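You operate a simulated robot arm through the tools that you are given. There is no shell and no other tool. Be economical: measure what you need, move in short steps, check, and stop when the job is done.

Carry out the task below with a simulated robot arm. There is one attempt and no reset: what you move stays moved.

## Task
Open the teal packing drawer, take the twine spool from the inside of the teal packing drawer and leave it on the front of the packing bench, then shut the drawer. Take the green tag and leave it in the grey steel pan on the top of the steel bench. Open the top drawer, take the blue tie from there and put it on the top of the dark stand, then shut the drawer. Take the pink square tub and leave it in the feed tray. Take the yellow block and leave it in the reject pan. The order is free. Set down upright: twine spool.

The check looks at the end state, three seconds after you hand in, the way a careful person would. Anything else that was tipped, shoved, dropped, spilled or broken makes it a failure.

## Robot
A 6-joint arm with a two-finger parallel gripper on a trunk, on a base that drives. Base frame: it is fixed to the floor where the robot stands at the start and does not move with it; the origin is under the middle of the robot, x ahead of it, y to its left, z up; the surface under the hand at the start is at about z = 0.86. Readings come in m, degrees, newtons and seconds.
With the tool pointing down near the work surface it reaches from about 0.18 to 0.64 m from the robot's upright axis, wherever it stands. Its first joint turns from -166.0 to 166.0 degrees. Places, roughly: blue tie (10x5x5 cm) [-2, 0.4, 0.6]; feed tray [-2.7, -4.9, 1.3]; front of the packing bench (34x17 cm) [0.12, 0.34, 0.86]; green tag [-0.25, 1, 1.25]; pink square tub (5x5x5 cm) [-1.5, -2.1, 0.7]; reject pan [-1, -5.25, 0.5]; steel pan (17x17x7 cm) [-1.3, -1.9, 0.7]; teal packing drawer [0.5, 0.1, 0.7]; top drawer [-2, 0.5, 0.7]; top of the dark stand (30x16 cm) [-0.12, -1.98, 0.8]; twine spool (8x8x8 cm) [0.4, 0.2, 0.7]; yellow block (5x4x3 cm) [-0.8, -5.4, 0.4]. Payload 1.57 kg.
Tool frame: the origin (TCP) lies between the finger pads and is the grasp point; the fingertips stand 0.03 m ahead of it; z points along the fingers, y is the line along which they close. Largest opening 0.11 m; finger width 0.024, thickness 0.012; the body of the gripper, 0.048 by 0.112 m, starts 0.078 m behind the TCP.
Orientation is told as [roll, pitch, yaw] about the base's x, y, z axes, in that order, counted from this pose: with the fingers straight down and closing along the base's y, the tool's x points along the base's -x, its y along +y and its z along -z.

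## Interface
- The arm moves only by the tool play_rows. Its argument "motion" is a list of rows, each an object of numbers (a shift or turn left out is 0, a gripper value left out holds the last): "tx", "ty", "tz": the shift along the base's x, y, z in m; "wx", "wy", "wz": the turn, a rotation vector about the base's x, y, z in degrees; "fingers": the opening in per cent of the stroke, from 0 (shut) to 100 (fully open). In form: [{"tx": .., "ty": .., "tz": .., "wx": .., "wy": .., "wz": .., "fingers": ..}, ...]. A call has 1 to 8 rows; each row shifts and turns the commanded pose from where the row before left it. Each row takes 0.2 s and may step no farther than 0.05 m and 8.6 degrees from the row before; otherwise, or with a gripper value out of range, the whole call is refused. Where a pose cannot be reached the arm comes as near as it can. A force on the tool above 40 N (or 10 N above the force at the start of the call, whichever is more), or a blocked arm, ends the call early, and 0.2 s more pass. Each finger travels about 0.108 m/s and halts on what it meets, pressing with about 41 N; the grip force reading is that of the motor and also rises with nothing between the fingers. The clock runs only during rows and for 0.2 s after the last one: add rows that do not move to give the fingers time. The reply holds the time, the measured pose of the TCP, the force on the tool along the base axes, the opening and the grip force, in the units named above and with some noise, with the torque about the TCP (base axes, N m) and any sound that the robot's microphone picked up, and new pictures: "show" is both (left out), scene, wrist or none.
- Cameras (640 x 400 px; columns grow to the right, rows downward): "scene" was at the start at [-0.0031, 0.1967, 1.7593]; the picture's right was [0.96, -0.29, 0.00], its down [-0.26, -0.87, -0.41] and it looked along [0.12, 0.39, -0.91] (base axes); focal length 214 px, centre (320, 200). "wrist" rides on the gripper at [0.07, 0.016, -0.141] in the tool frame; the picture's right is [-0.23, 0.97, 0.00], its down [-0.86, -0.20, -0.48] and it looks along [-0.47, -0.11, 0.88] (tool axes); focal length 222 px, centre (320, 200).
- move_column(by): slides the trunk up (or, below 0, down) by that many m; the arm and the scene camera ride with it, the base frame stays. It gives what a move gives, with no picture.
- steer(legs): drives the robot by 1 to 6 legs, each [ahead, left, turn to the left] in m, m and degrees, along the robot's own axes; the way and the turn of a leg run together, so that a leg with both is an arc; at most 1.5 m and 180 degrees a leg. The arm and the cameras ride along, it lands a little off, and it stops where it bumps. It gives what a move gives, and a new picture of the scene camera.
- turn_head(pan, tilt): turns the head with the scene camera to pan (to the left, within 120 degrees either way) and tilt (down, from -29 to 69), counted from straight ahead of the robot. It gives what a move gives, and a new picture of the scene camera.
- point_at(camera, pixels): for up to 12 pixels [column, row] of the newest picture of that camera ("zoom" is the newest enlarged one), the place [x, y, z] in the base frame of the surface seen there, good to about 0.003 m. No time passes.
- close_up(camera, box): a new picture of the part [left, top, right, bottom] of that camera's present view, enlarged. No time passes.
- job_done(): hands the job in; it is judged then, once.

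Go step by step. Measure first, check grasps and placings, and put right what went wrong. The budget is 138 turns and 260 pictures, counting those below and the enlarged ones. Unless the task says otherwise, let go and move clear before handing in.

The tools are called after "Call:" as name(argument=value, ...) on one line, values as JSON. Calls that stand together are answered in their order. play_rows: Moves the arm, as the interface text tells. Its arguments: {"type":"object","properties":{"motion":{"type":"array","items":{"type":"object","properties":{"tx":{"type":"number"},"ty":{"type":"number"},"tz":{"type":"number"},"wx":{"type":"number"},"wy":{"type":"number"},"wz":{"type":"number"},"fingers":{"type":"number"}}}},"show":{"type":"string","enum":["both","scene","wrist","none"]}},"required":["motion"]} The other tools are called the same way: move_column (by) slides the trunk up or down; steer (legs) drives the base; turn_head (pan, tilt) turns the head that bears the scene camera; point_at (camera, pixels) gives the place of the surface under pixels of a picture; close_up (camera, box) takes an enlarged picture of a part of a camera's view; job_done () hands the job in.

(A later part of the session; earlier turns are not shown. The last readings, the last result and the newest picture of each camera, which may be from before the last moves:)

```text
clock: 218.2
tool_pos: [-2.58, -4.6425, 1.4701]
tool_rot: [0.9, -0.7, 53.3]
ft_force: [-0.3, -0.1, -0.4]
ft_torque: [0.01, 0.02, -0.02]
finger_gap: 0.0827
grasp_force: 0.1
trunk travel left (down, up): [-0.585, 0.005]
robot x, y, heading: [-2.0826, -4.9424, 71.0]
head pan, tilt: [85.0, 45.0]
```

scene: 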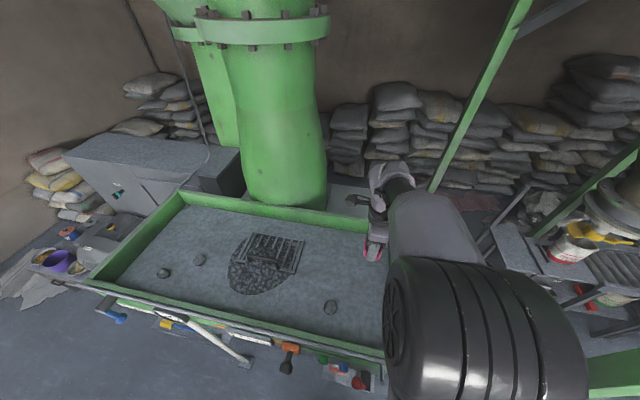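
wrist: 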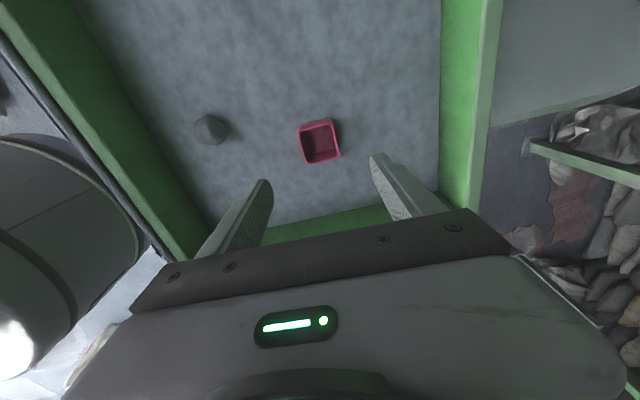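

The tub sits upright in the tray. Now go to the low table for the yellow block: turn away from the machine, drive around, and face the table with the arm.

Call:
steer(legs=[[0, 0, -95], [0.519, 1.039, 0], [0.974, -0.3785, 0], [0, 0, 180]])

Call:
turn_head(pan=65, tilt=58)

```text
clock: 240.1
tool_pos: [-0.856, -5.362, 1.4685]
tool_rot: [1.0, -0.7, 133.8]
ft_force: [-1.1, 0.4, 0.4]
ft_torque: [-0.03, -0.01, -0.03]
finger_gap: 0.0826
grasp_force: 0.0
trunk travel left (down, up): [-0.585, 0.005]
robot x, y, heading: [-0.4798, -4.9215, 151.5]
head pan, tilt: [85.0, 45.0]
```

scene: 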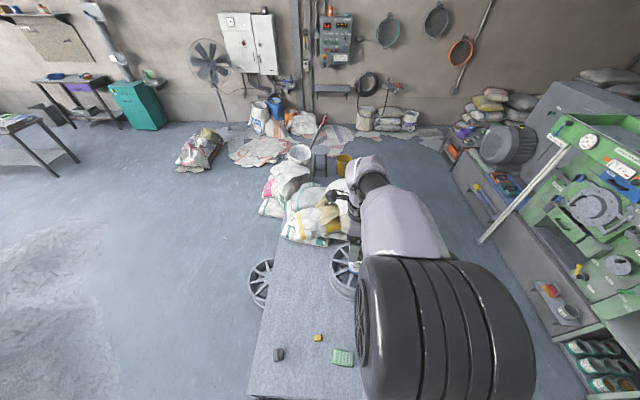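

```text
clock: 241.0
tool_pos: [-0.8554, -5.3605, 1.4687]
tool_rot: [1.0, -0.7, 133.8]
ft_force: [-0.8, -0.6, 0.1]
ft_torque: [-0.04, 0.02, 0.01]
finger_gap: 0.0827
grasp_force: 0.0
trunk travel left (down, up): [-0.585, 0.005]
robot x, y, heading: [-0.4774, -4.9217, 151.6]
head pan, tilt: [65.0, 58.0]
```

scene: 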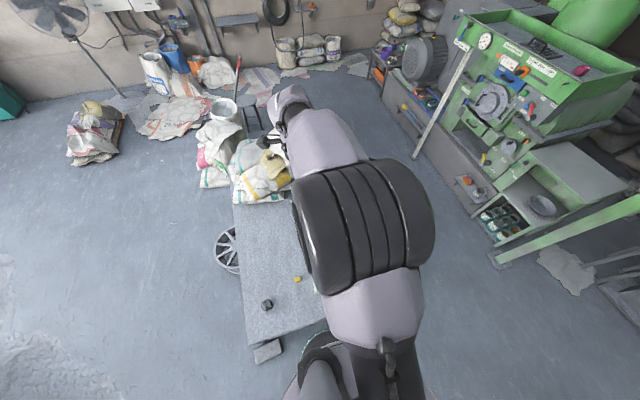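

Yellow block at (297,279). Measuring it and the table edge.

Call:
point_at(camera="scene", pixels=[[297, 279], [294, 279], [301, 280], [247, 340], [300, 330], [267, 305], [238, 210], [265, 352]])

Call:
close_up(camera="scene", box=[230, 240, 330, 360])

Call:
play_rows(motion=[{}], show="wrist")

```text
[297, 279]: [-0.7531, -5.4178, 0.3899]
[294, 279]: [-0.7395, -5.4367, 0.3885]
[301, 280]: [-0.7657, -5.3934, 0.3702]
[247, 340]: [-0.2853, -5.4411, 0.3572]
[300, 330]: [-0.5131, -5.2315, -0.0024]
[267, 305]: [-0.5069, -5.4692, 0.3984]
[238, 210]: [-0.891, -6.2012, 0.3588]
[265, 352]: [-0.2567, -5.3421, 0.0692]
```

```text
3.33 times, centred on (280, 300) of scene
```

zoom: 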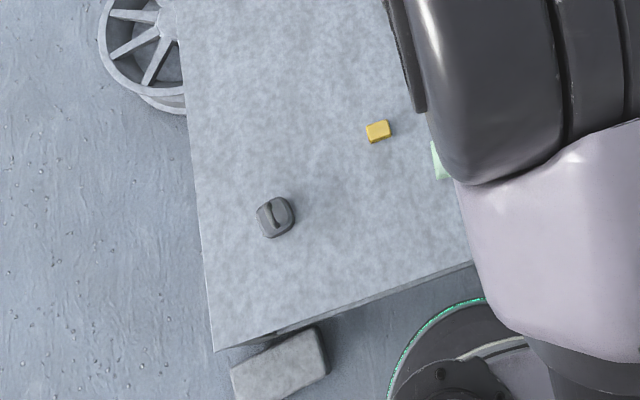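

```text
clock: 241.4
tool_pos: [-0.8568, -5.3619, 1.4685]
tool_rot: [1.0, -0.8, 133.8]
ft_force: [-0.2, -0.1, -0.1]
ft_torque: [-0.02, 0.02, -0.02]
finger_gap: 0.0827
grasp_force: 0.0
trunk travel left (down, up): [-0.585, 0.005]
robot x, y, heading: [-0.4794, -4.9193, 151.7]
head pan, tilt: [65.0, 58.0]
```

wrist: 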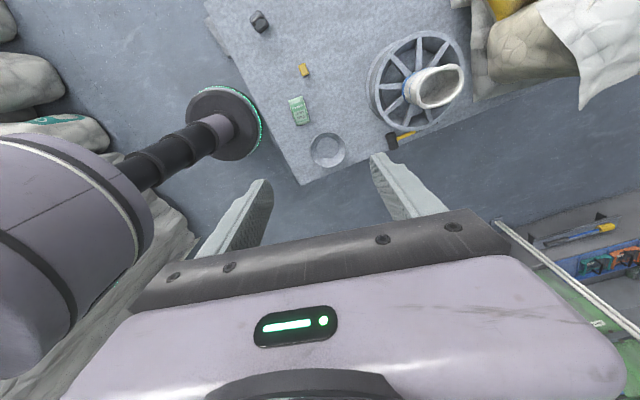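

Wrist view shows block (304,70), dish (327,150). Measuring precisely.

Call:
close_up(camera="wrist", box=[260, 40, 380, 180])

Call:
point_at(camera="wrist", pixels=[[304, 70], [311, 150], [345, 148], [327, 135], [328, 166], [328, 151], [298, 110], [394, 142], [265, 130], [300, 183]])

```text
2.86 times, centred on (320, 110) of wrist
```

zoom: 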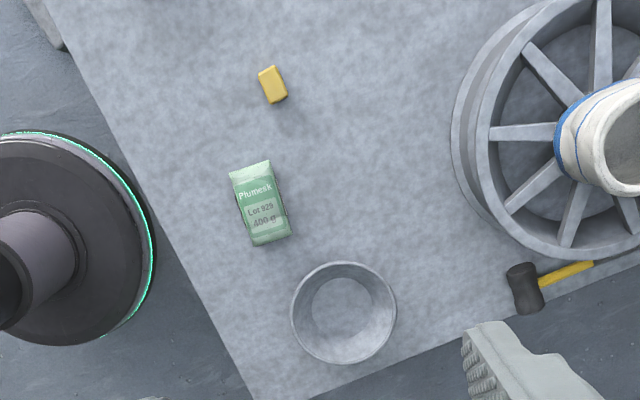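

```text
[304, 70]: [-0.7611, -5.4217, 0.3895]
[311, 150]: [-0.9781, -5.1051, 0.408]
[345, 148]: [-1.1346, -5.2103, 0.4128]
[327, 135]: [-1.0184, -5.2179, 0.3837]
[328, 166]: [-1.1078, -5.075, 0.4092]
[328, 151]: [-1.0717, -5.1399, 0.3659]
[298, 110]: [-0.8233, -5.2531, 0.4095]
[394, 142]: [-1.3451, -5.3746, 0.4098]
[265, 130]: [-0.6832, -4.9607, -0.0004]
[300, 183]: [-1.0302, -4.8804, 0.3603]
```

Call:
close_up(camera="wrist", box=[288, 56, 320, 84])

Call:
point_at(camera="wrist", pixels=[[299, 66], [303, 65], [308, 74], [303, 76]])

```text
14.29 times, centred on (304, 70) of wrist
```

zoom: 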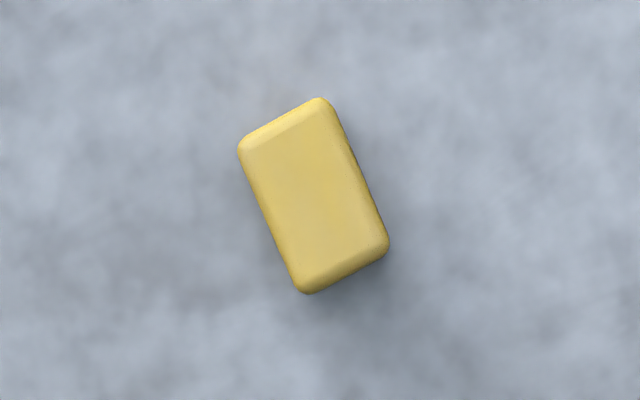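

```text
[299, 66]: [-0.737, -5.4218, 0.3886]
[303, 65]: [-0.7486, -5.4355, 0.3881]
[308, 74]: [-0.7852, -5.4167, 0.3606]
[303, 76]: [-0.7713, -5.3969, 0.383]
```

Block centre ≈(−0.762,−5.416), long side along the table; close along n with yaw 144°. Aligning, then lowering the trunk.

Call:
play_rows(motion=[{"tx": 0.032, "ty": -0.018, "wz": 5}, {"tx": 0.032, "ty": -0.018, "wz": 5}, {"tx": 0.031, "ty": -0.018}, {}], show="none")

Call:
move_column(by=-0.38)

Call:
move_column(by=-0.2)

Call:
play_rows(motion=[{"tz": -0.045}, {"tz": -0.045}, {"tz": -0.045}, {"tz": -0.045}, {"tz": -0.045}, {"tz": -0.045}, {}], show="wrist")

```text
clock: 242.4
tool_pos: [-0.7634, -5.4151, 1.4701]
tool_rot: [1.1, -0.8, 143.8]
ft_force: [0.0, 0.5, 1.5]
ft_torque: [-0.02, -0.03, -0.02]
finger_gap: 0.0825
grasp_force: 0.0
trunk travel left (down, up): [-0.585, 0.005]
robot x, y, heading: [-0.4776, -4.9177, 151.4]
head pan, tilt: [65.0, 58.0]
```

```text
clock: 246.0
tool_pos: [-0.7623, -5.4149, 1.0911]
tool_rot: [1.0, -0.7, 143.8]
ft_force: [-0.4, 0.3, -0.2]
ft_torque: [0.03, 0.01, 0.02]
finger_gap: 0.0825
grasp_force: 0.0
trunk travel left (down, up): [-0.205, 0.385]
robot x, y, heading: [-0.4799, -4.9193, 151.8]
head pan, tilt: [65.0, 58.0]
```

```text
clock: 248.2
tool_pos: [-0.763, -5.4163, 0.8915]
tool_rot: [1.1, -0.7, 143.7]
ft_force: [0.8, 0.2, -0.5]
ft_torque: [-0.03, -0.01, -0.01]
finger_gap: 0.0825
grasp_force: 0.1
trunk travel left (down, up): [-0.005, 0.585]
robot x, y, heading: [-0.4796, -4.9193, 151.5]
head pan, tilt: [65.0, 58.0]
```

```text
clock: 249.8
tool_pos: [-0.7643, -5.4143, 0.6229]
tool_rot: [1.1, -0.8, 143.8]
ft_force: [0.3, -0.4, 0.1]
ft_torque: [-0.01, 0.01, 0.01]
finger_gap: 0.0824
grasp_force: 0.0
trunk travel left (down, up): [-0.005, 0.585]
robot x, y, heading: [-0.4823, -4.9221, 151.7]
head pan, tilt: [65.0, 58.0]
```

wrist: 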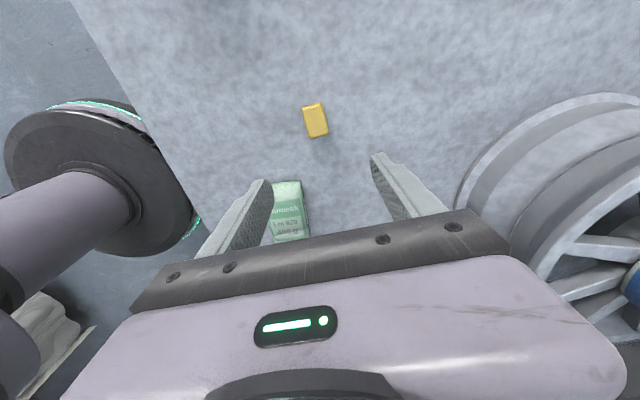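

Call:
point_at(camera="wrist", pixels=[[304, 108], [321, 105], [327, 131], [310, 136], [315, 120]])

```text
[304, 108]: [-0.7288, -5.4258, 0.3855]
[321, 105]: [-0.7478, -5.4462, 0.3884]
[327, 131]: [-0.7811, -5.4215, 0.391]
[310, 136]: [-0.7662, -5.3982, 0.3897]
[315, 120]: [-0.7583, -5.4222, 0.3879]
```

Centre (−0.757,−5.422). Correct and descend.

Call:
play_rows(motion=[{"tx": 0.007, "ty": -0.008, "tz": -0.04}, {"tz": -0.045}, {"tz": -0.045}, {"tz": -0.045}, {"tz": -0.04}, {"tz": -0.013}, {}], show="wrist")

```text
clock: 251.4
tool_pos: [-0.7435, -5.4084, 0.4032]
tool_rot: [1.0, -0.6, 143.8]
ft_force: [-0.4, 0.0, 0.2]
ft_torque: [-0.03, -0.01, 0.01]
finger_gap: 0.0823
grasp_force: 0.0
out of reach, approached as far as the arm can: row 5, 6
trunk travel left (down, up): [-0.005, 0.585]
robot x, y, heading: [-0.4811, -4.92, 151.6]
head pan, tilt: [65.0, 58.0]
```

wrist: 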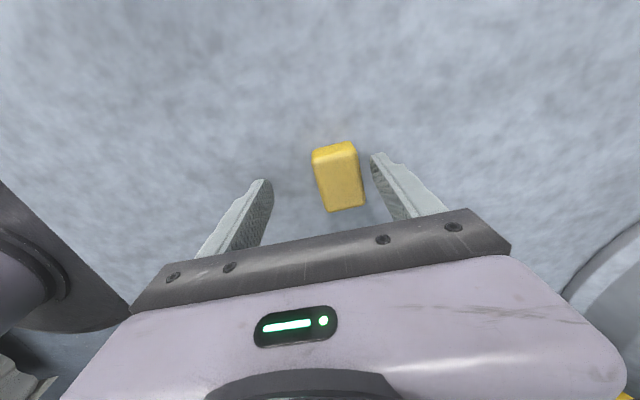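

At this low height the arm is ~2 cm short. Lifting, moving the base 4.5 cm closer, then retrying.

Call:
play_rows(motion=[{"tz": 0.04}, {"tz": 0.03}, {}], show="none")

Call:
steer(legs=[[0.0058, 0.0447, 0]])

Call:
play_rows(motion=[{}], show="wrist")

```text
clock: 252.2
tool_pos: [-0.7446, -5.4085, 0.4744]
tool_rot: [1.0, -0.6, 143.8]
ft_force: [0.0, -0.8, 0.2]
ft_torque: [-0.06, 0.02, 0.02]
finger_gap: 0.0825
grasp_force: 0.0
trunk travel left (down, up): [-0.005, 0.585]
robot x, y, heading: [-0.4797, -4.9179, 151.7]
head pan, tilt: [65.0, 58.0]
```

```text
clock: 253.1
tool_pos: [-0.77, -5.4458, 0.4732]
tool_rot: [1.0, -0.7, 143.7]
ft_force: [0.8, -0.2, -0.2]
ft_torque: [-0.01, 0.0, 0.0]
finger_gap: 0.0824
grasp_force: 0.0
trunk travel left (down, up): [-0.005, 0.585]
robot x, y, heading: [-0.5119, -4.9553, 151.7]
head pan, tilt: [65.0, 58.0]
```

scene: 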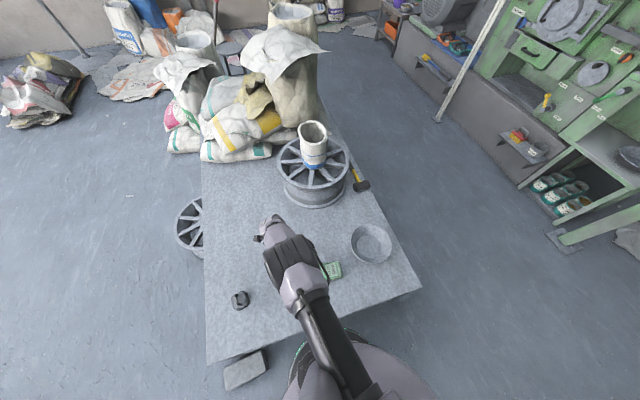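

```text
clock: 253.5
tool_pos: [-0.7717, -5.446, 0.474]
tool_rot: [1.0, -0.7, 143.7]
ft_force: [-0.5, 0.0, 0.2]
ft_torque: [-0.02, -0.02, 0.03]
finger_gap: 0.0826
grasp_force: 0.2
trunk travel left (down, up): [-0.005, 0.585]
robot x, y, heading: [-0.5034, -4.9572, 151.7]
head pan, tilt: [65.0, 58.0]
```

wrist: 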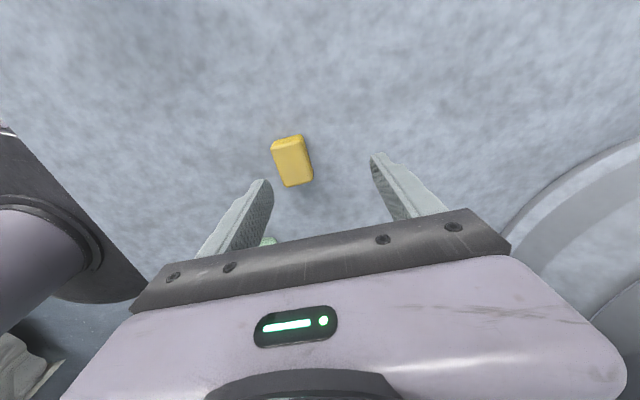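

Call:
play_rows(motion=[{"tx": 0.016, "ty": 0.024}, {"tz": -0.04}, {"tz": -0.03}, {"tz": -0.011}, {}], show="wrist")

```text
clock: 254.7
tool_pos: [-0.7551, -5.4212, 0.3927]
tool_rot: [1.0, -0.6, 143.7]
ft_force: [-0.1, 0.5, 0.0]
ft_torque: [0.01, 0.01, -0.01]
finger_gap: 0.0825
grasp_force: 0.1
trunk travel left (down, up): [-0.005, 0.585]
robot x, y, heading: [-0.5067, -4.9573, 151.6]
head pan, tilt: [65.0, 58.0]
```

wrist: 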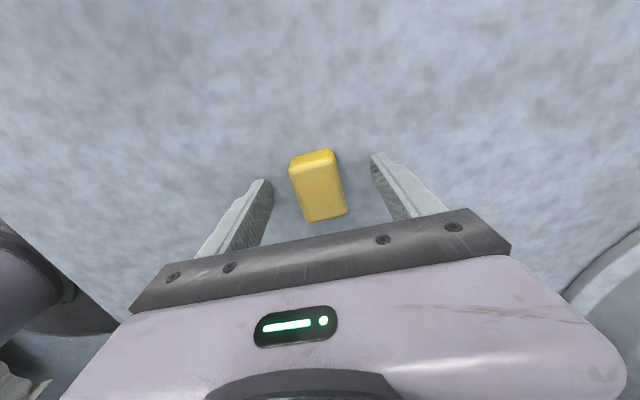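

Block between the fingers; closing and lifting.

Call:
play_rows(motion=[{"fingers": 0}, {}, {}, {}], show="none")

Call:
play_rows(motion=[{"tz": 0.03}, {"tz": 0.04}, {"tz": 0.045}, {"tz": 0.045}, {}], show="wrist")

```text
clock: 255.7
tool_pos: [-0.7546, -5.4227, 0.3925]
tool_rot: [1.0, -0.7, 143.7]
ft_force: [0.9, 1.6, 0.7]
ft_torque: [0.06, -0.01, 0.01]
finger_gap: 0.0338
grasp_force: 40.9
trunk travel left (down, up): [-0.005, 0.585]
robot x, y, heading: [-0.5049, -4.9582, 151.7]
head pan, tilt: [65.0, 58.0]
```

```text
clock: 256.9
tool_pos: [-0.7559, -5.4233, 0.5523]
tool_rot: [1.0, -0.6, 143.9]
ft_force: [-0.7, -0.9, -1.4]
ft_torque: [0.02, -0.02, 0.0]
finger_gap: 0.0336
grasp_force: 40.8
trunk travel left (down, up): [-0.005, 0.585]
robot x, y, heading: [-0.503, -4.9546, 151.7]
head pan, tilt: [65.0, 58.0]
```

wrist: 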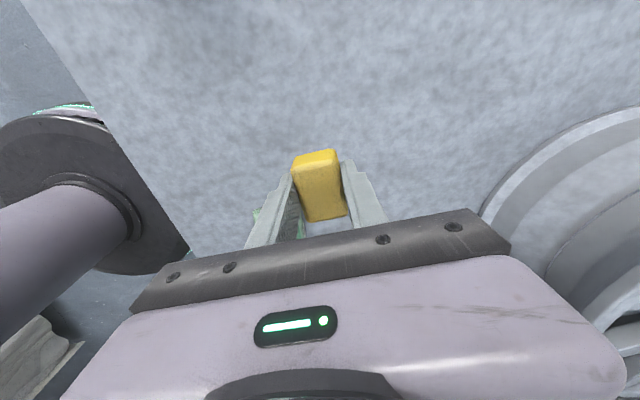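

Held (3.4 cm). Driving along the table edge so the tool is above the dish.

Call:
steer(legs=[[0.3898, -0.0911, 0]])

Call:
play_rows(motion=[{}], show="wrist")

```text
clock: 259.4
tool_pos: [-1.0498, -5.1583, 0.5531]
tool_rot: [1.0, -0.7, 143.9]
ft_force: [0.4, 0.6, -1.1]
ft_torque: [0.02, -0.02, 0.01]
finger_gap: 0.0337
grasp_force: 40.8
trunk travel left (down, up): [-0.005, 0.585]
robot x, y, heading: [-0.8018, -4.6929, 151.7]
head pan, tilt: [65.0, 58.0]
```

scene: 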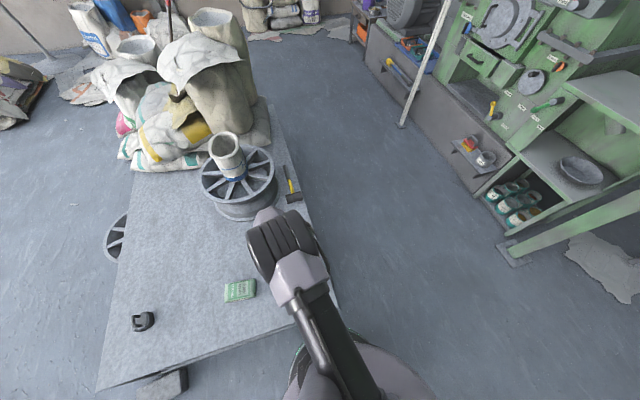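

```text
clock: 259.8
tool_pos: [-1.0493, -5.1594, 0.5526]
tool_rot: [1.1, -0.7, 143.8]
ft_force: [0.2, 0.2, 0.1]
ft_torque: [0.01, 0.01, 0.0]
finger_gap: 0.034
grasp_force: 41.4
trunk travel left (down, up): [-0.005, 0.585]
robot x, y, heading: [-0.8027, -4.6886, 151.8]
head pan, tilt: [65.0, 58.0]
```

wrist: 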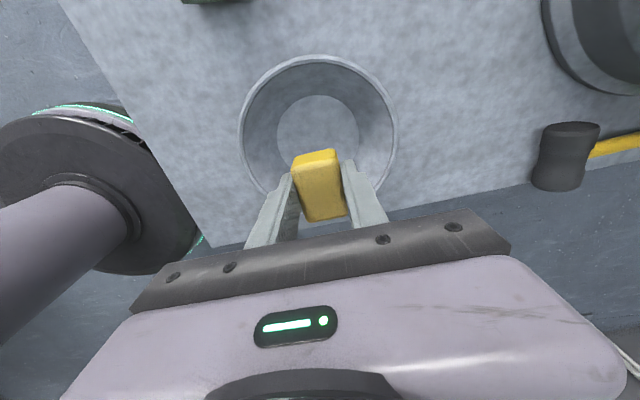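

Dish is centred below. Descending.

Call:
play_rows(motion=[{"tz": -0.045}, {"tz": -0.045}, {"tz": -0.04}, {"tz": -0.014}, {"tz": -0.004}, {}], show="wrist")

```text
clock: 261.2
tool_pos: [-1.0496, -5.1586, 0.4047]
tool_rot: [1.0, -0.7, 143.9]
ft_force: [0.0, -0.5, -0.4]
ft_torque: [-0.01, 0.04, -0.02]
finger_gap: 0.0336
grasp_force: 40.7
trunk travel left (down, up): [-0.005, 0.585]
robot x, y, heading: [-0.8021, -4.6953, 151.8]
head pan, tilt: [65.0, 58.0]
```

wrist: 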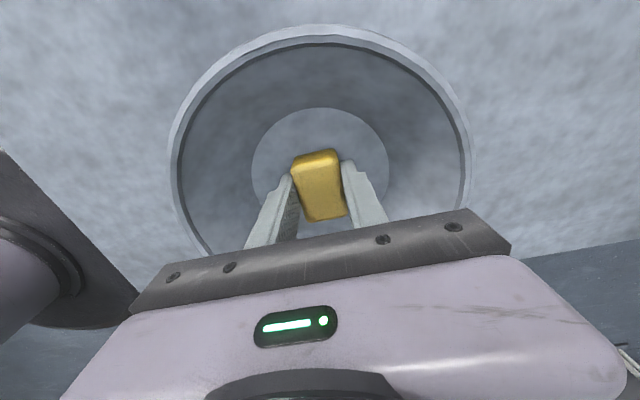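

Inside the dish and centred. Lower 3 mm, release with a modest opening, and rise.

Call:
play_rows(motion=[{"tz": -0.003}, {"fingers": 52}, {}, {"tz": 0.03}, {"tz": 0.04}, {"tz": 0.045}, {"tz": 0.045}, {}], show="wrist")

```text
clock: 263.0
tool_pos: [-1.0509, -5.1577, 0.5596]
tool_rot: [1.1, -0.8, 143.9]
ft_force: [0.4, 0.2, -0.2]
ft_torque: [0.0, 0.01, -0.02]
finger_gap: 0.0571
grasp_force: 0.0
trunk travel left (down, up): [-0.005, 0.585]
robot x, y, heading: [-0.8033, -4.6884, 151.5]
head pan, tilt: [65.0, 58.0]
```

wrist: 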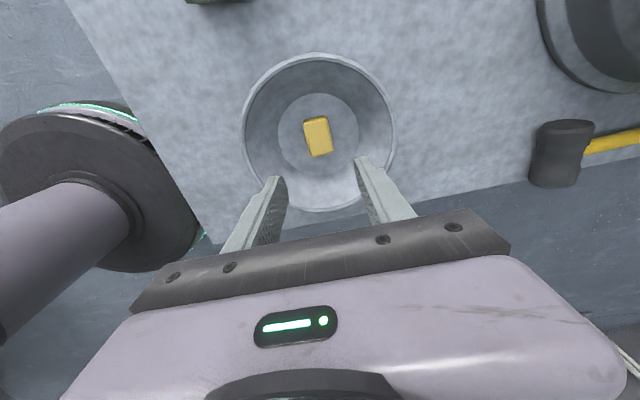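

Yellow block rests in the dish. Raising the trunk and retracing the route toward the doorway.

Call:
move_column(by=0.35)

Call:
steer(legs=[[0, 0, 30], [0.498, -0.658, 0], [-0.559, -0.895, 0]])

```text
clock: 266.4
tool_pos: [-1.0504, -5.1575, 0.9093]
tool_rot: [0.9, -0.8, 143.8]
ft_force: [-0.7, -0.3, 0.7]
ft_torque: [0.01, 0.02, -0.01]
finger_gap: 0.0572
grasp_force: 0.0
trunk travel left (down, up): [-0.355, 0.235]
robot x, y, heading: [-0.804, -4.6935, 151.9]
head pan, tilt: [65.0, 58.0]
```

```text
clock: 277.3
tool_pos: [-0.7681, -3.6638, 0.9098]
tool_rot: [1.0, -0.7, 174.7]
ft_force: [-0.5, 0.3, -0.4]
ft_torque: [0.0, 0.01, 0.01]
finger_gap: 0.0571
grasp_force: 0.1
trunk travel left (down, up): [-0.355, 0.235]
robot x, y, heading: [-0.7942, -3.1349, -177.5]
head pan, tilt: [65.0, 58.0]
```

scene: 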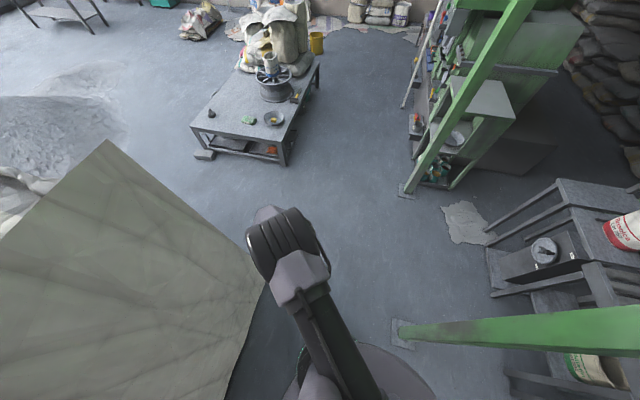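

Call:
steer(legs=[[0.281, -0.777, 0], [0, 0, -38.8], [0.0124, -1.3, 0]])

Call:
turn_head(pan=-20, tilt=30)

```text
clock: 289.5
tool_pos: [-0.6731, -1.7625, 0.9105]
tool_rot: [1.1, -0.7, 135.9]
ft_force: [-0.4, -0.1, -0.4]
ft_torque: [0.01, 0.0, 0.01]
finger_gap: 0.0572
grasp_force: 0.0
trunk travel left (down, up): [-0.355, 0.235]
robot x, y, heading: [-0.3599, -1.3349, 143.8]
head pan, tilt: [65.0, 58.0]
```

scene: 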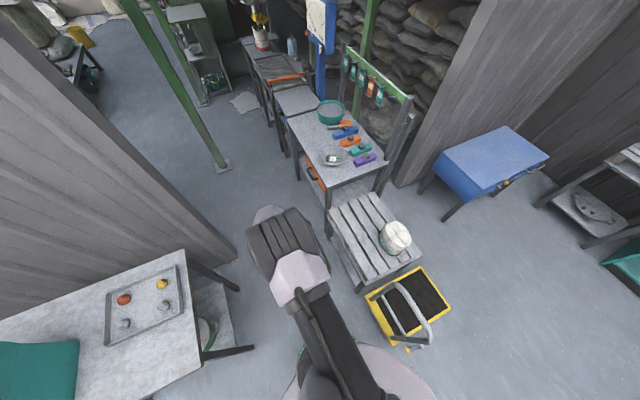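

```text
clock: 291.1
tool_pos: [-0.6728, -1.7613, 0.9103]
tool_rot: [1.0, -0.6, 135.9]
ft_force: [0.1, -0.4, 0.5]
ft_torque: [0.04, -0.03, 0.01]
finger_gap: 0.0573
grasp_force: 0.1
trunk travel left (down, up): [-0.355, 0.235]
robot x, y, heading: [-0.3605, -1.3339, 143.7]
head pan, tilt: [-20.0, 30.0]
```

scene: 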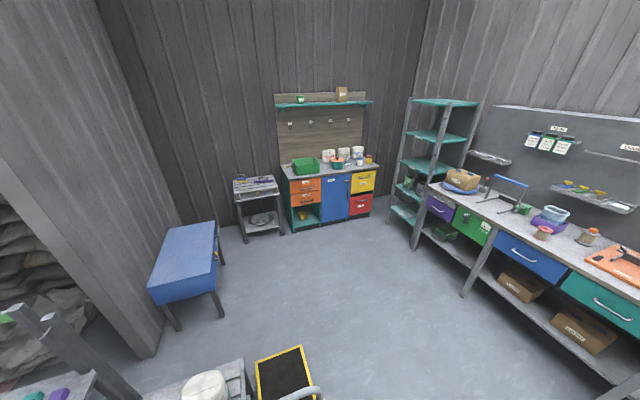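

The blue-tie cabinet is ahead at (305,185). Measuring its face.

Call:
close_up(camera="scene", box=[270, 145, 390, 235])

Call:
point_at(camera="scene", pixels=[[292, 187], [318, 184], [305, 183], [305, 188], [295, 201], [318, 198], [350, 180], [375, 178], [300, 178], [287, 180]])

```text
4.44 times, centred on (330, 190) of scene
```

zoom: 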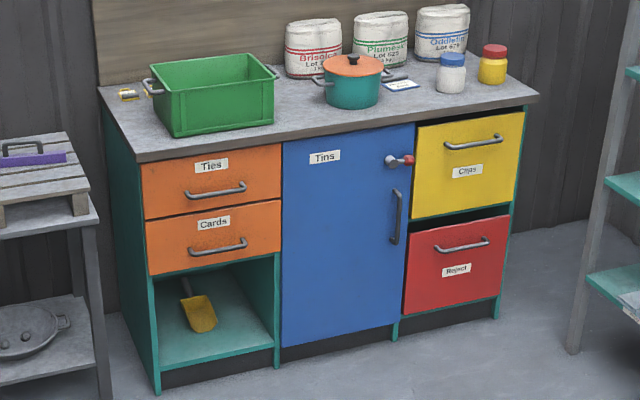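

```text
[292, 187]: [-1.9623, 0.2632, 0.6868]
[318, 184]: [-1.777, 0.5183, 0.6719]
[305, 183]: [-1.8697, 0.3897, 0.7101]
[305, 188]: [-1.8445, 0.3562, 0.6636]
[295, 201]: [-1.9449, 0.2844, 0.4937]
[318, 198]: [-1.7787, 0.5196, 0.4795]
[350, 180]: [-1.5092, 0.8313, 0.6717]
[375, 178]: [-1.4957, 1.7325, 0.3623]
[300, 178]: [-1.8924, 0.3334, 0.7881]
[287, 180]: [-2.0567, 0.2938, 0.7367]
```

Cabinet face is on the line s≈−1.745 with the handle bar ~4 cm out at z≈0.664. Driving around the cart and turning so the arm faces the cabinet.

Call:
steer(legs=[[0.2008, -0.7633, 0], [0, 0, -90], [-0.282, 1.1935, 0]])

Call:
turn_head(pan=75, tilt=45)

Call:
play_rows(motion=[{"wz": 8}, {}], show="wrist")

```text
clock: 305.1
tool_pos: [-1.6404, 0.1669, 0.9096]
tool_rot: [1.0, -0.6, 47.6]
ft_force: [0.1, 0.6, 1.1]
ft_torque: [0.04, 0.01, -0.02]
finger_gap: 0.0572
grasp_force: 0.1
trunk travel left (down, up): [-0.355, 0.235]
robot x, y, heading: [-1.2037, -0.1311, 55.6]
head pan, tilt: [-20.0, 30.0]
```

scene: 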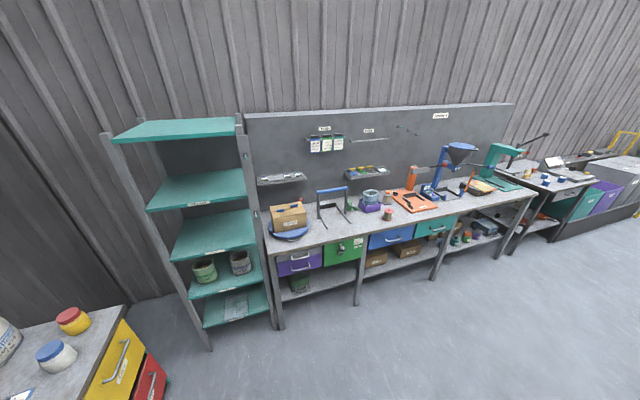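

```text
clock: 306.8
tool_pos: [-1.6402, 0.1665, 0.9096]
tool_rot: [1.0, -0.7, 47.7]
ft_force: [0.6, 0.2, -0.4]
ft_torque: [-0.03, -0.03, 0.0]
finger_gap: 0.0572
grasp_force: 0.1
trunk travel left (down, up): [-0.355, 0.235]
robot x, y, heading: [-1.207, -0.1266, 55.5]
head pan, tilt: [75.0, 45.0]
```

scene: 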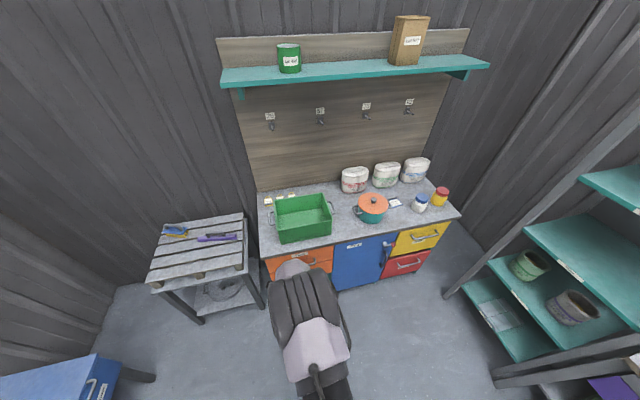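

```text
clock: 307.4
tool_pos: [-1.6391, 0.1677, 0.9106]
tool_rot: [1.0, -0.7, 55.7]
ft_force: [0.0, -0.3, 0.7]
ft_torque: [0.01, -0.03, -0.02]
finger_gap: 0.0572
grasp_force: 0.0
trunk travel left (down, up): [-0.355, 0.235]
robot x, y, heading: [-1.2009, -0.1289, 55.6]
head pan, tilt: [75.0, 45.0]
```

wrist: 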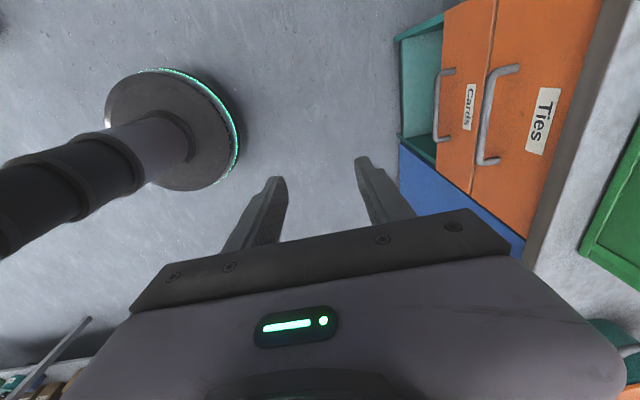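

Clear wrist view of the "Ties" drawer handle (490,115). Measuring.

Call:
point_at(camera="wrist", pixels=[[493, 85], [489, 115], [484, 145], [515, 69], [494, 162], [550, 60], [530, 200], [570, 120], [450, 150], [437, 105]])

```text
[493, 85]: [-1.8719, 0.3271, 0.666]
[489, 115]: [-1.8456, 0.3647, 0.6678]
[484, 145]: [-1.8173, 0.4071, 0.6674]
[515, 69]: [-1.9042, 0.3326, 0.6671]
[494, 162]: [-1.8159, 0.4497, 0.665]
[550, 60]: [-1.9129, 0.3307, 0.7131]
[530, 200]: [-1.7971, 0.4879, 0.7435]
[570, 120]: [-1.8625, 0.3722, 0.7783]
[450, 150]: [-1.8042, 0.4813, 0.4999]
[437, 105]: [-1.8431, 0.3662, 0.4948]
```

Bar at z 0.667, centre along the face at d≈−0.775. Raising the arm 10 cm, lowering the trunk fully, shifting the base 5 cm sideways, then tilting the tool horizontal.

Call:
play_rows(motion=[{"tz": 0.05}, {"tz": 0.055}, {}], show="none")

Call:
move_column(by=-0.35)

Call:
steer(legs=[[0.05, 0.0, 0]])

Call:
play_rows(motion=[{"wx": 4.7, "wy": 6.5}, {"wx": 4.7, "wy": 6.5}, {"wx": 4.7, "wy": 6.5}, {"wx": 4.7, "wy": 6.5}, {"wx": 4.7, "wy": 6.5}, {"wx": 4.7, "wy": 6.5}, {}, {}], show="wrist")

```text
refused: row 2 steps farther than a row can; nothing moved
```

```text
clock: 310.8
tool_pos: [-1.6396, 0.1681, 0.5604]
tool_rot: [1.0, -0.7, 55.6]
ft_force: [-1.2, 0.4, 0.0]
ft_torque: [0.0, 0.04, 0.01]
finger_gap: 0.0572
grasp_force: 0.1
trunk travel left (down, up): [-0.005, 0.585]
robot x, y, heading: [-1.205, -0.1289, 55.5]
head pan, tilt: [75.0, 45.0]
```

```text
clock: 311.7
tool_pos: [-1.6121, 0.2072, 0.5598]
tool_rot: [1.0, -0.8, 55.7]
ft_force: [0.6, 0.1, 0.0]
ft_torque: [0.03, 0.0, 0.0]
finger_gap: 0.0573
grasp_force: 0.1
trunk travel left (down, up): [-0.005, 0.585]
robot x, y, heading: [-1.1752, -0.0917, 55.6]
head pan, tilt: [75.0, 45.0]
```

scene: 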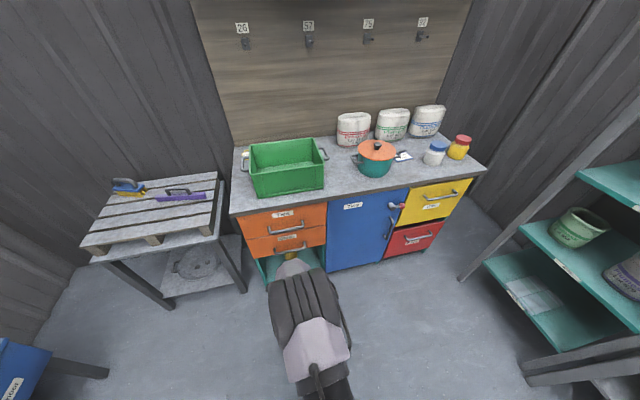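

```text
clock: 313.5
tool_pos: [-1.6233, 0.1922, 0.5572]
tool_rot: [38.6, 2.6, 57.3]
ft_force: [-0.3, 0.4, 0.6]
ft_torque: [-0.02, 0.0, -0.01]
finger_gap: 0.0569
grasp_force: 0.0
out of reach, approached as far as the arm can: row 2, 3, 4
trunk travel left (down, up): [-0.005, 0.585]
robot x, y, heading: [-1.1759, -0.0907, 55.4]
head pan, tilt: [75.0, 45.0]
```

wrist: 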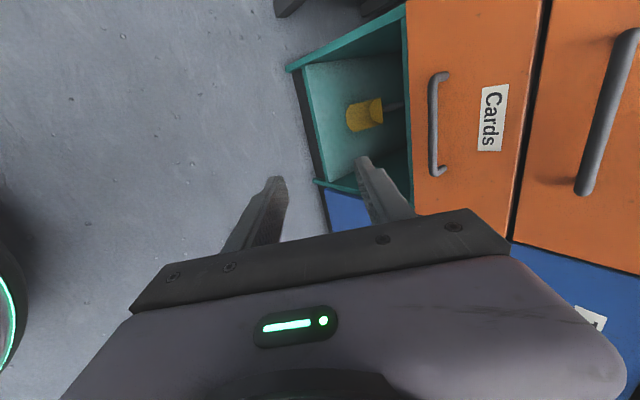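

Tilt works. Raise 10.5 cm and continue tilting toward horizontal.

Call:
play_rows(motion=[{"tz": 0.035}, {"tz": 0.035, "wx": 4.7, "wy": 6.5}, {"tz": 0.035, "wx": 4.7, "wy": 6.5}, {"wx": 4.7, "wy": 6.5}, {"wx": 4.7, "wy": 6.5}, {}, {}], show="wrist")

```text
clock: 315.1
tool_pos: [-1.6227, 0.1914, 0.6614]
tool_rot: [70.7, 0.5, 58.3]
ft_force: [0.3, -0.4, -0.2]
ft_torque: [-0.01, -0.02, -0.02]
finger_gap: 0.0573
grasp_force: 0.0
trunk travel left (down, up): [-0.005, 0.585]
robot x, y, heading: [-1.1762, -0.089, 55.5]
head pan, tilt: [75.0, 45.0]
```

wrist: 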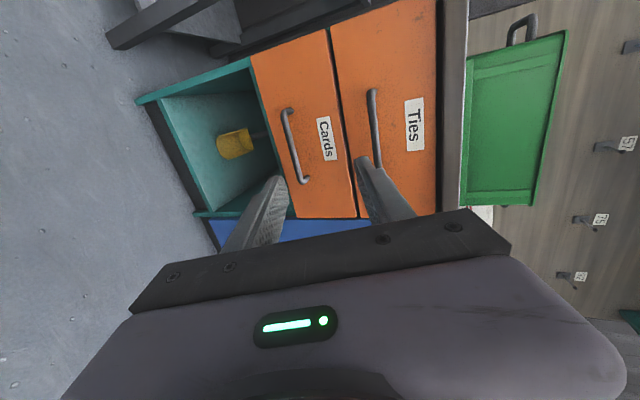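

Call:
play_rows(motion=[{"wz": -4, "tx": 0.012, "ty": 0.016, "tz": 0.008}, {"wx": 3.5, "wy": 4.85}, {}, {}], show="wrist")

Call:
point_at(camera="wrist", pixels=[[371, 100], [374, 125], [377, 150], [410, 60], [400, 170]])

```text
clock: 316.1
tool_pos: [-1.6134, 0.21, 0.67]
tool_rot: [76.6, 0.6, 54.3]
ft_force: [0.4, 0.6, 0.1]
ft_torque: [-0.03, 0.03, 0.0]
finger_gap: 0.0573
grasp_force: 0.0
trunk travel left (down, up): [-0.005, 0.585]
robot x, y, heading: [-1.1728, -0.0847, 55.3]
head pan, tilt: [75.0, 45.0]
```

wrist: 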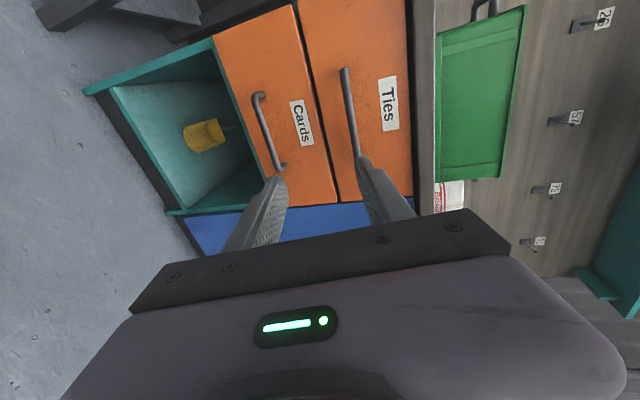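

```text
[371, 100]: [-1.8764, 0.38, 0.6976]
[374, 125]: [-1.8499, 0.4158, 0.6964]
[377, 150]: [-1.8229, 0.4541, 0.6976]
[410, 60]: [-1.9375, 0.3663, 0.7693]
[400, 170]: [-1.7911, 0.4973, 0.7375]
```

Aligned with the bar (TCP z 0.670, d −0.775). Driving 22 cm toward the drawer.

Call:
steer(legs=[[0.0045, 0.22, 0]])

Call:
play_rows(motion=[{}], show="wrist")

```text
clock: 317.8
tool_pos: [-1.7917, 0.3334, 0.6706]
tool_rot: [76.6, 0.5, 54.4]
ft_force: [-0.3, -0.9, 0.1]
ft_torque: [0.01, -0.02, 0.01]
finger_gap: 0.0574
grasp_force: 0.0
trunk travel left (down, up): [-0.005, 0.585]
robot x, y, heading: [-1.3543, 0.0414, 55.5]
head pan, tilt: [75.0, 45.0]
```

scene: 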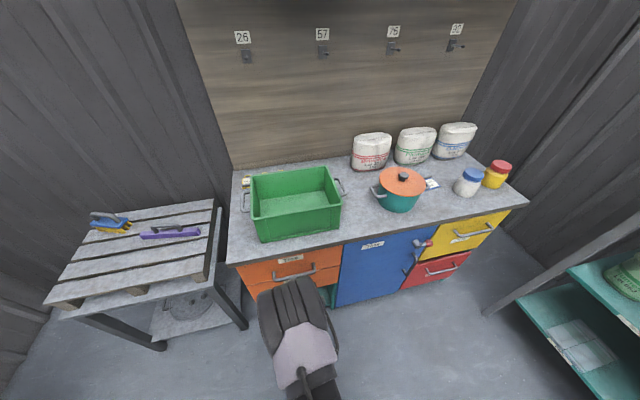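

```text
clock: 318.2
tool_pos: [-1.7909, 0.3355, 0.6704]
tool_rot: [76.6, 0.6, 54.4]
ft_force: [0.1, 0.1, -0.2]
ft_torque: [0.01, -0.01, 0.05]
finger_gap: 0.0571
grasp_force: 0.0
trunk travel left (down, up): [-0.005, 0.585]
robot x, y, heading: [-1.3544, 0.0367, 55.7]
head pan, tilt: [75.0, 45.0]
```

wrist: 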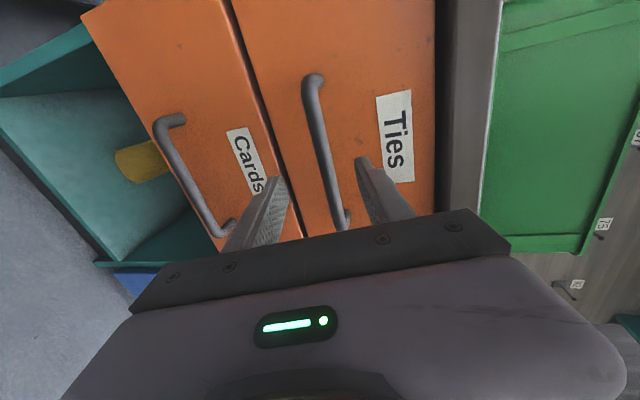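

Bar is between the fingers. Forward 4.8 cm and close.

Call:
play_rows(motion=[{"tx": -0.0195, "ty": 0.014}, {"tx": -0.0195, "ty": 0.014}, {}, {"fingers": 0}, {}, {}], show="wrist")

```text
clock: 319.5
tool_pos: [-1.8295, 0.3612, 0.6631]
tool_rot: [75.8, 0.3, 54.4]
ft_force: [-1.4, -0.6, -16.1]
ft_torque: [0.4, -0.55, 0.03]
finger_gap: 0.0135
grasp_force: 30.5
trunk travel left (down, up): [-0.005, 0.585]
robot x, y, heading: [-1.3505, 0.0425, 55.3]
head pan, tilt: [75.0, 45.0]
stopped in row 6: the force on the tool passed its limit at 42 N (the readings are from after the stop); the commanded pose is now the measured one
```

wrist: 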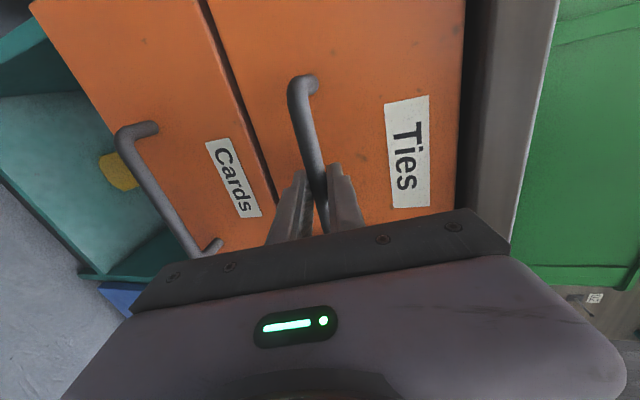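

Handle gripped. Pull with the arm, then the base.

Call:
play_rows(motion=[{"tz": -0.002}, {"tx": 0.0162, "ty": -0.0117}, {"tx": 0.0162, "ty": -0.0117}, {"tx": 0.0162, "ty": -0.0117}], show="none")

Call:
steer(legs=[[-0.0035, -0.17, 0]])

```text
clock: 320.5
tool_pos: [-1.781, 0.3276, 0.664]
tool_rot: [76.1, 0.4, 54.3]
ft_force: [-0.6, -1.6, -10.8]
ft_torque: [0.52, -0.48, 0.13]
finger_gap: 0.0138
grasp_force: 30.1
trunk travel left (down, up): [-0.005, 0.585]
robot x, y, heading: [-1.3537, 0.0347, 55.7]
head pan, tilt: [75.0, 45.0]
```

```text
clock: 322.0
tool_pos: [-1.6468, 0.2293, 0.6641]
tool_rot: [76.2, 0.5, 54.4]
ft_force: [-7.1, -9.8, -11.4]
ft_torque: [0.29, -0.4, 0.48]
finger_gap: 0.0139
grasp_force: 29.8
trunk travel left (down, up): [-0.005, 0.585]
robot x, y, heading: [-1.2178, -0.0573, 55.5]
head pan, tilt: [75.0, 45.0]
```

scene: 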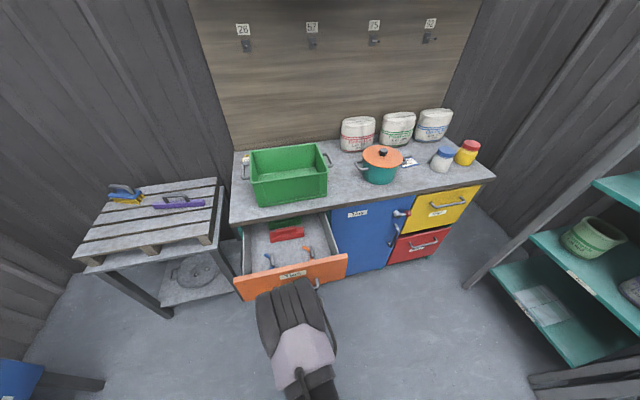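

The drawer is open ~22 cm. Zooming into its contents.

Call:
close_up(camera="scene", box=[225, 200, 355, 300])

Call:
point_at(camera="scene", pixels=[[268, 257], [272, 264], [308, 249], [313, 256], [290, 232], [280, 248], [240, 285], [340, 262], [285, 222]])

```text
4.00 times, centred on (290, 250) of scene
```

zoom: 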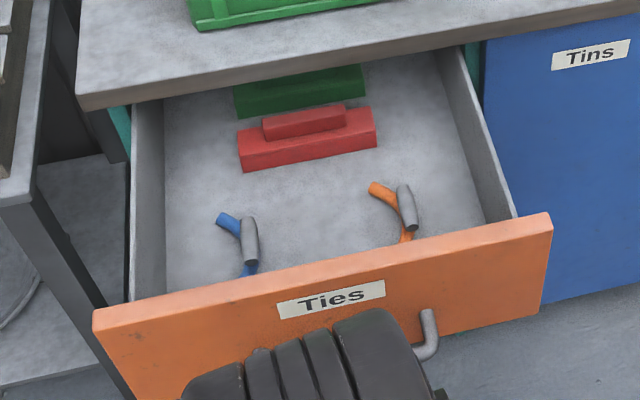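

```text
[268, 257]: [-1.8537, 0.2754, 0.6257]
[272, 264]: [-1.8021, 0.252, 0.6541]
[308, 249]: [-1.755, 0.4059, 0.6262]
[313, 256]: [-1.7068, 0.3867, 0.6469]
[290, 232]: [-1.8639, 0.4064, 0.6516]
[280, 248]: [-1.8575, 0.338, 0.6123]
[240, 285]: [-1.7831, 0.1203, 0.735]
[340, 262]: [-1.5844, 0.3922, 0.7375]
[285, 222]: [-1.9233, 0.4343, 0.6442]
```

The blue tie (grey grip at zoom (249,240)) is ~10 cm from the counter edge. Pulling the drawer 6 cm more, then releasing and backing off.

Call:
steer(legs=[[-0.001, -0.06, 0]])

Call:
play_rows(motion=[{"fingers": 60}, {}, {}], show="none")

Call:
steer(legs=[[-0.0015, -0.1, 0]])

Call:
move_column(by=0.35)

Call:
play_rows(motion=[{"wx": -4.9, "wy": -6.8}, {"wx": -4.9, "wy": -6.8}, {"wx": -4.9, "wy": -6.8}, {"wx": -4.9, "wy": -6.8}, {"wx": -4.9, "wy": -6.8}, {"wx": -4.9, "wy": -6.8}, {"wx": -4.9, "wy": -6.8}, {"wx": -4.9, "wy": -6.8}], show="scene")

```text
clock: 323.0
tool_pos: [-1.5978, 0.196, 0.6637]
tool_rot: [76.1, 0.5, 54.5]
ft_force: [-1.8, -5.5, -8.1]
ft_torque: [0.37, -0.4, 0.34]
finger_gap: 0.0135
grasp_force: 30.2
trunk travel left (down, up): [-0.005, 0.585]
robot x, y, heading: [-1.1673, -0.0965, 55.6]
head pan, tilt: [75.0, 45.0]
```

scene: 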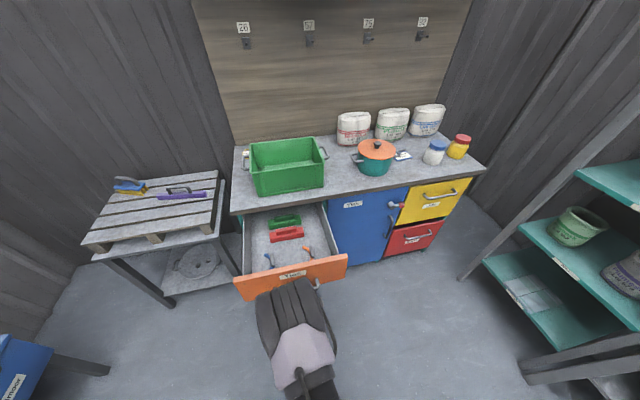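

```text
clock: 323.8
tool_pos: [-1.597, 0.1948, 0.6651]
tool_rot: [76.0, 0.5, 54.5]
ft_force: [0.0, -0.2, 0.2]
ft_torque: [-0.01, 0.0, -0.01]
finger_gap: 0.066
grasp_force: 0.0
trunk travel left (down, up): [-0.005, 0.585]
robot x, y, heading: [-1.1683, -0.094, 55.4]
head pan, tilt: [75.0, 45.0]
```

```text
clock: 324.9
tool_pos: [-1.5145, 0.1353, 0.6643]
tool_rot: [76.1, 0.5, 54.6]
ft_force: [-0.9, -0.1, 0.1]
ft_torque: [-0.02, -0.01, 0.01]
finger_gap: 0.0661
grasp_force: 0.0
trunk travel left (down, up): [-0.005, 0.585]
robot x, y, heading: [-1.0898, -0.1527, 55.7]
head pan, tilt: [75.0, 45.0]
```

scene: 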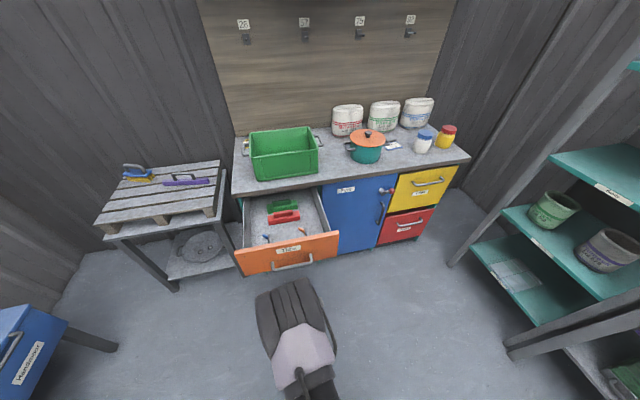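

```text
clock: 328.4
tool_pos: [-1.5137, 0.1358, 1.0148]
tool_rot: [76.2, 0.5, 54.6]
ft_force: [0.3, 1.2, -0.5]
ft_torque: [-0.02, -0.03, 0.0]
finger_gap: 0.066
grasp_force: 0.1
trunk travel left (down, up): [-0.355, 0.235]
robot x, y, heading: [-1.0875, -0.1532, 55.5]
head pan, tilt: [75.0, 45.0]
```

```text
clock: 330.1
tool_pos: [-1.5162, 0.1333, 1.0134]
tool_rot: [12.0, 1.4, 54.1]
ft_force: [-0.3, 0.5, 0.2]
ft_torque: [-0.01, -0.01, -0.02]
finger_gap: 0.0659
grasp_force: 0.0
out of reach, approached as far as the arm can: row 7
trunk travel left (down, up): [-0.355, 0.235]
robot x, y, heading: [-1.0867, -0.1505, 55.4]
head pan, tilt: [75.0, 45.0]
```

scene: 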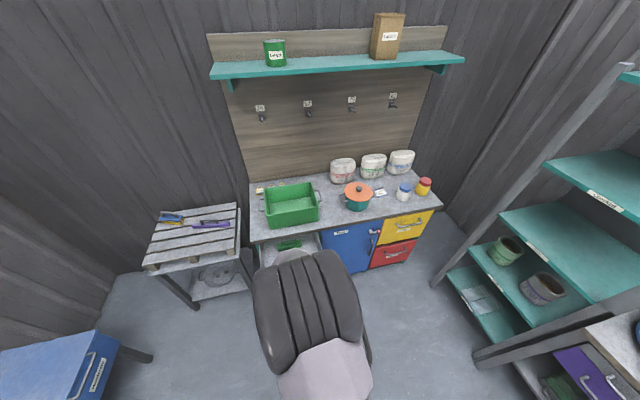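

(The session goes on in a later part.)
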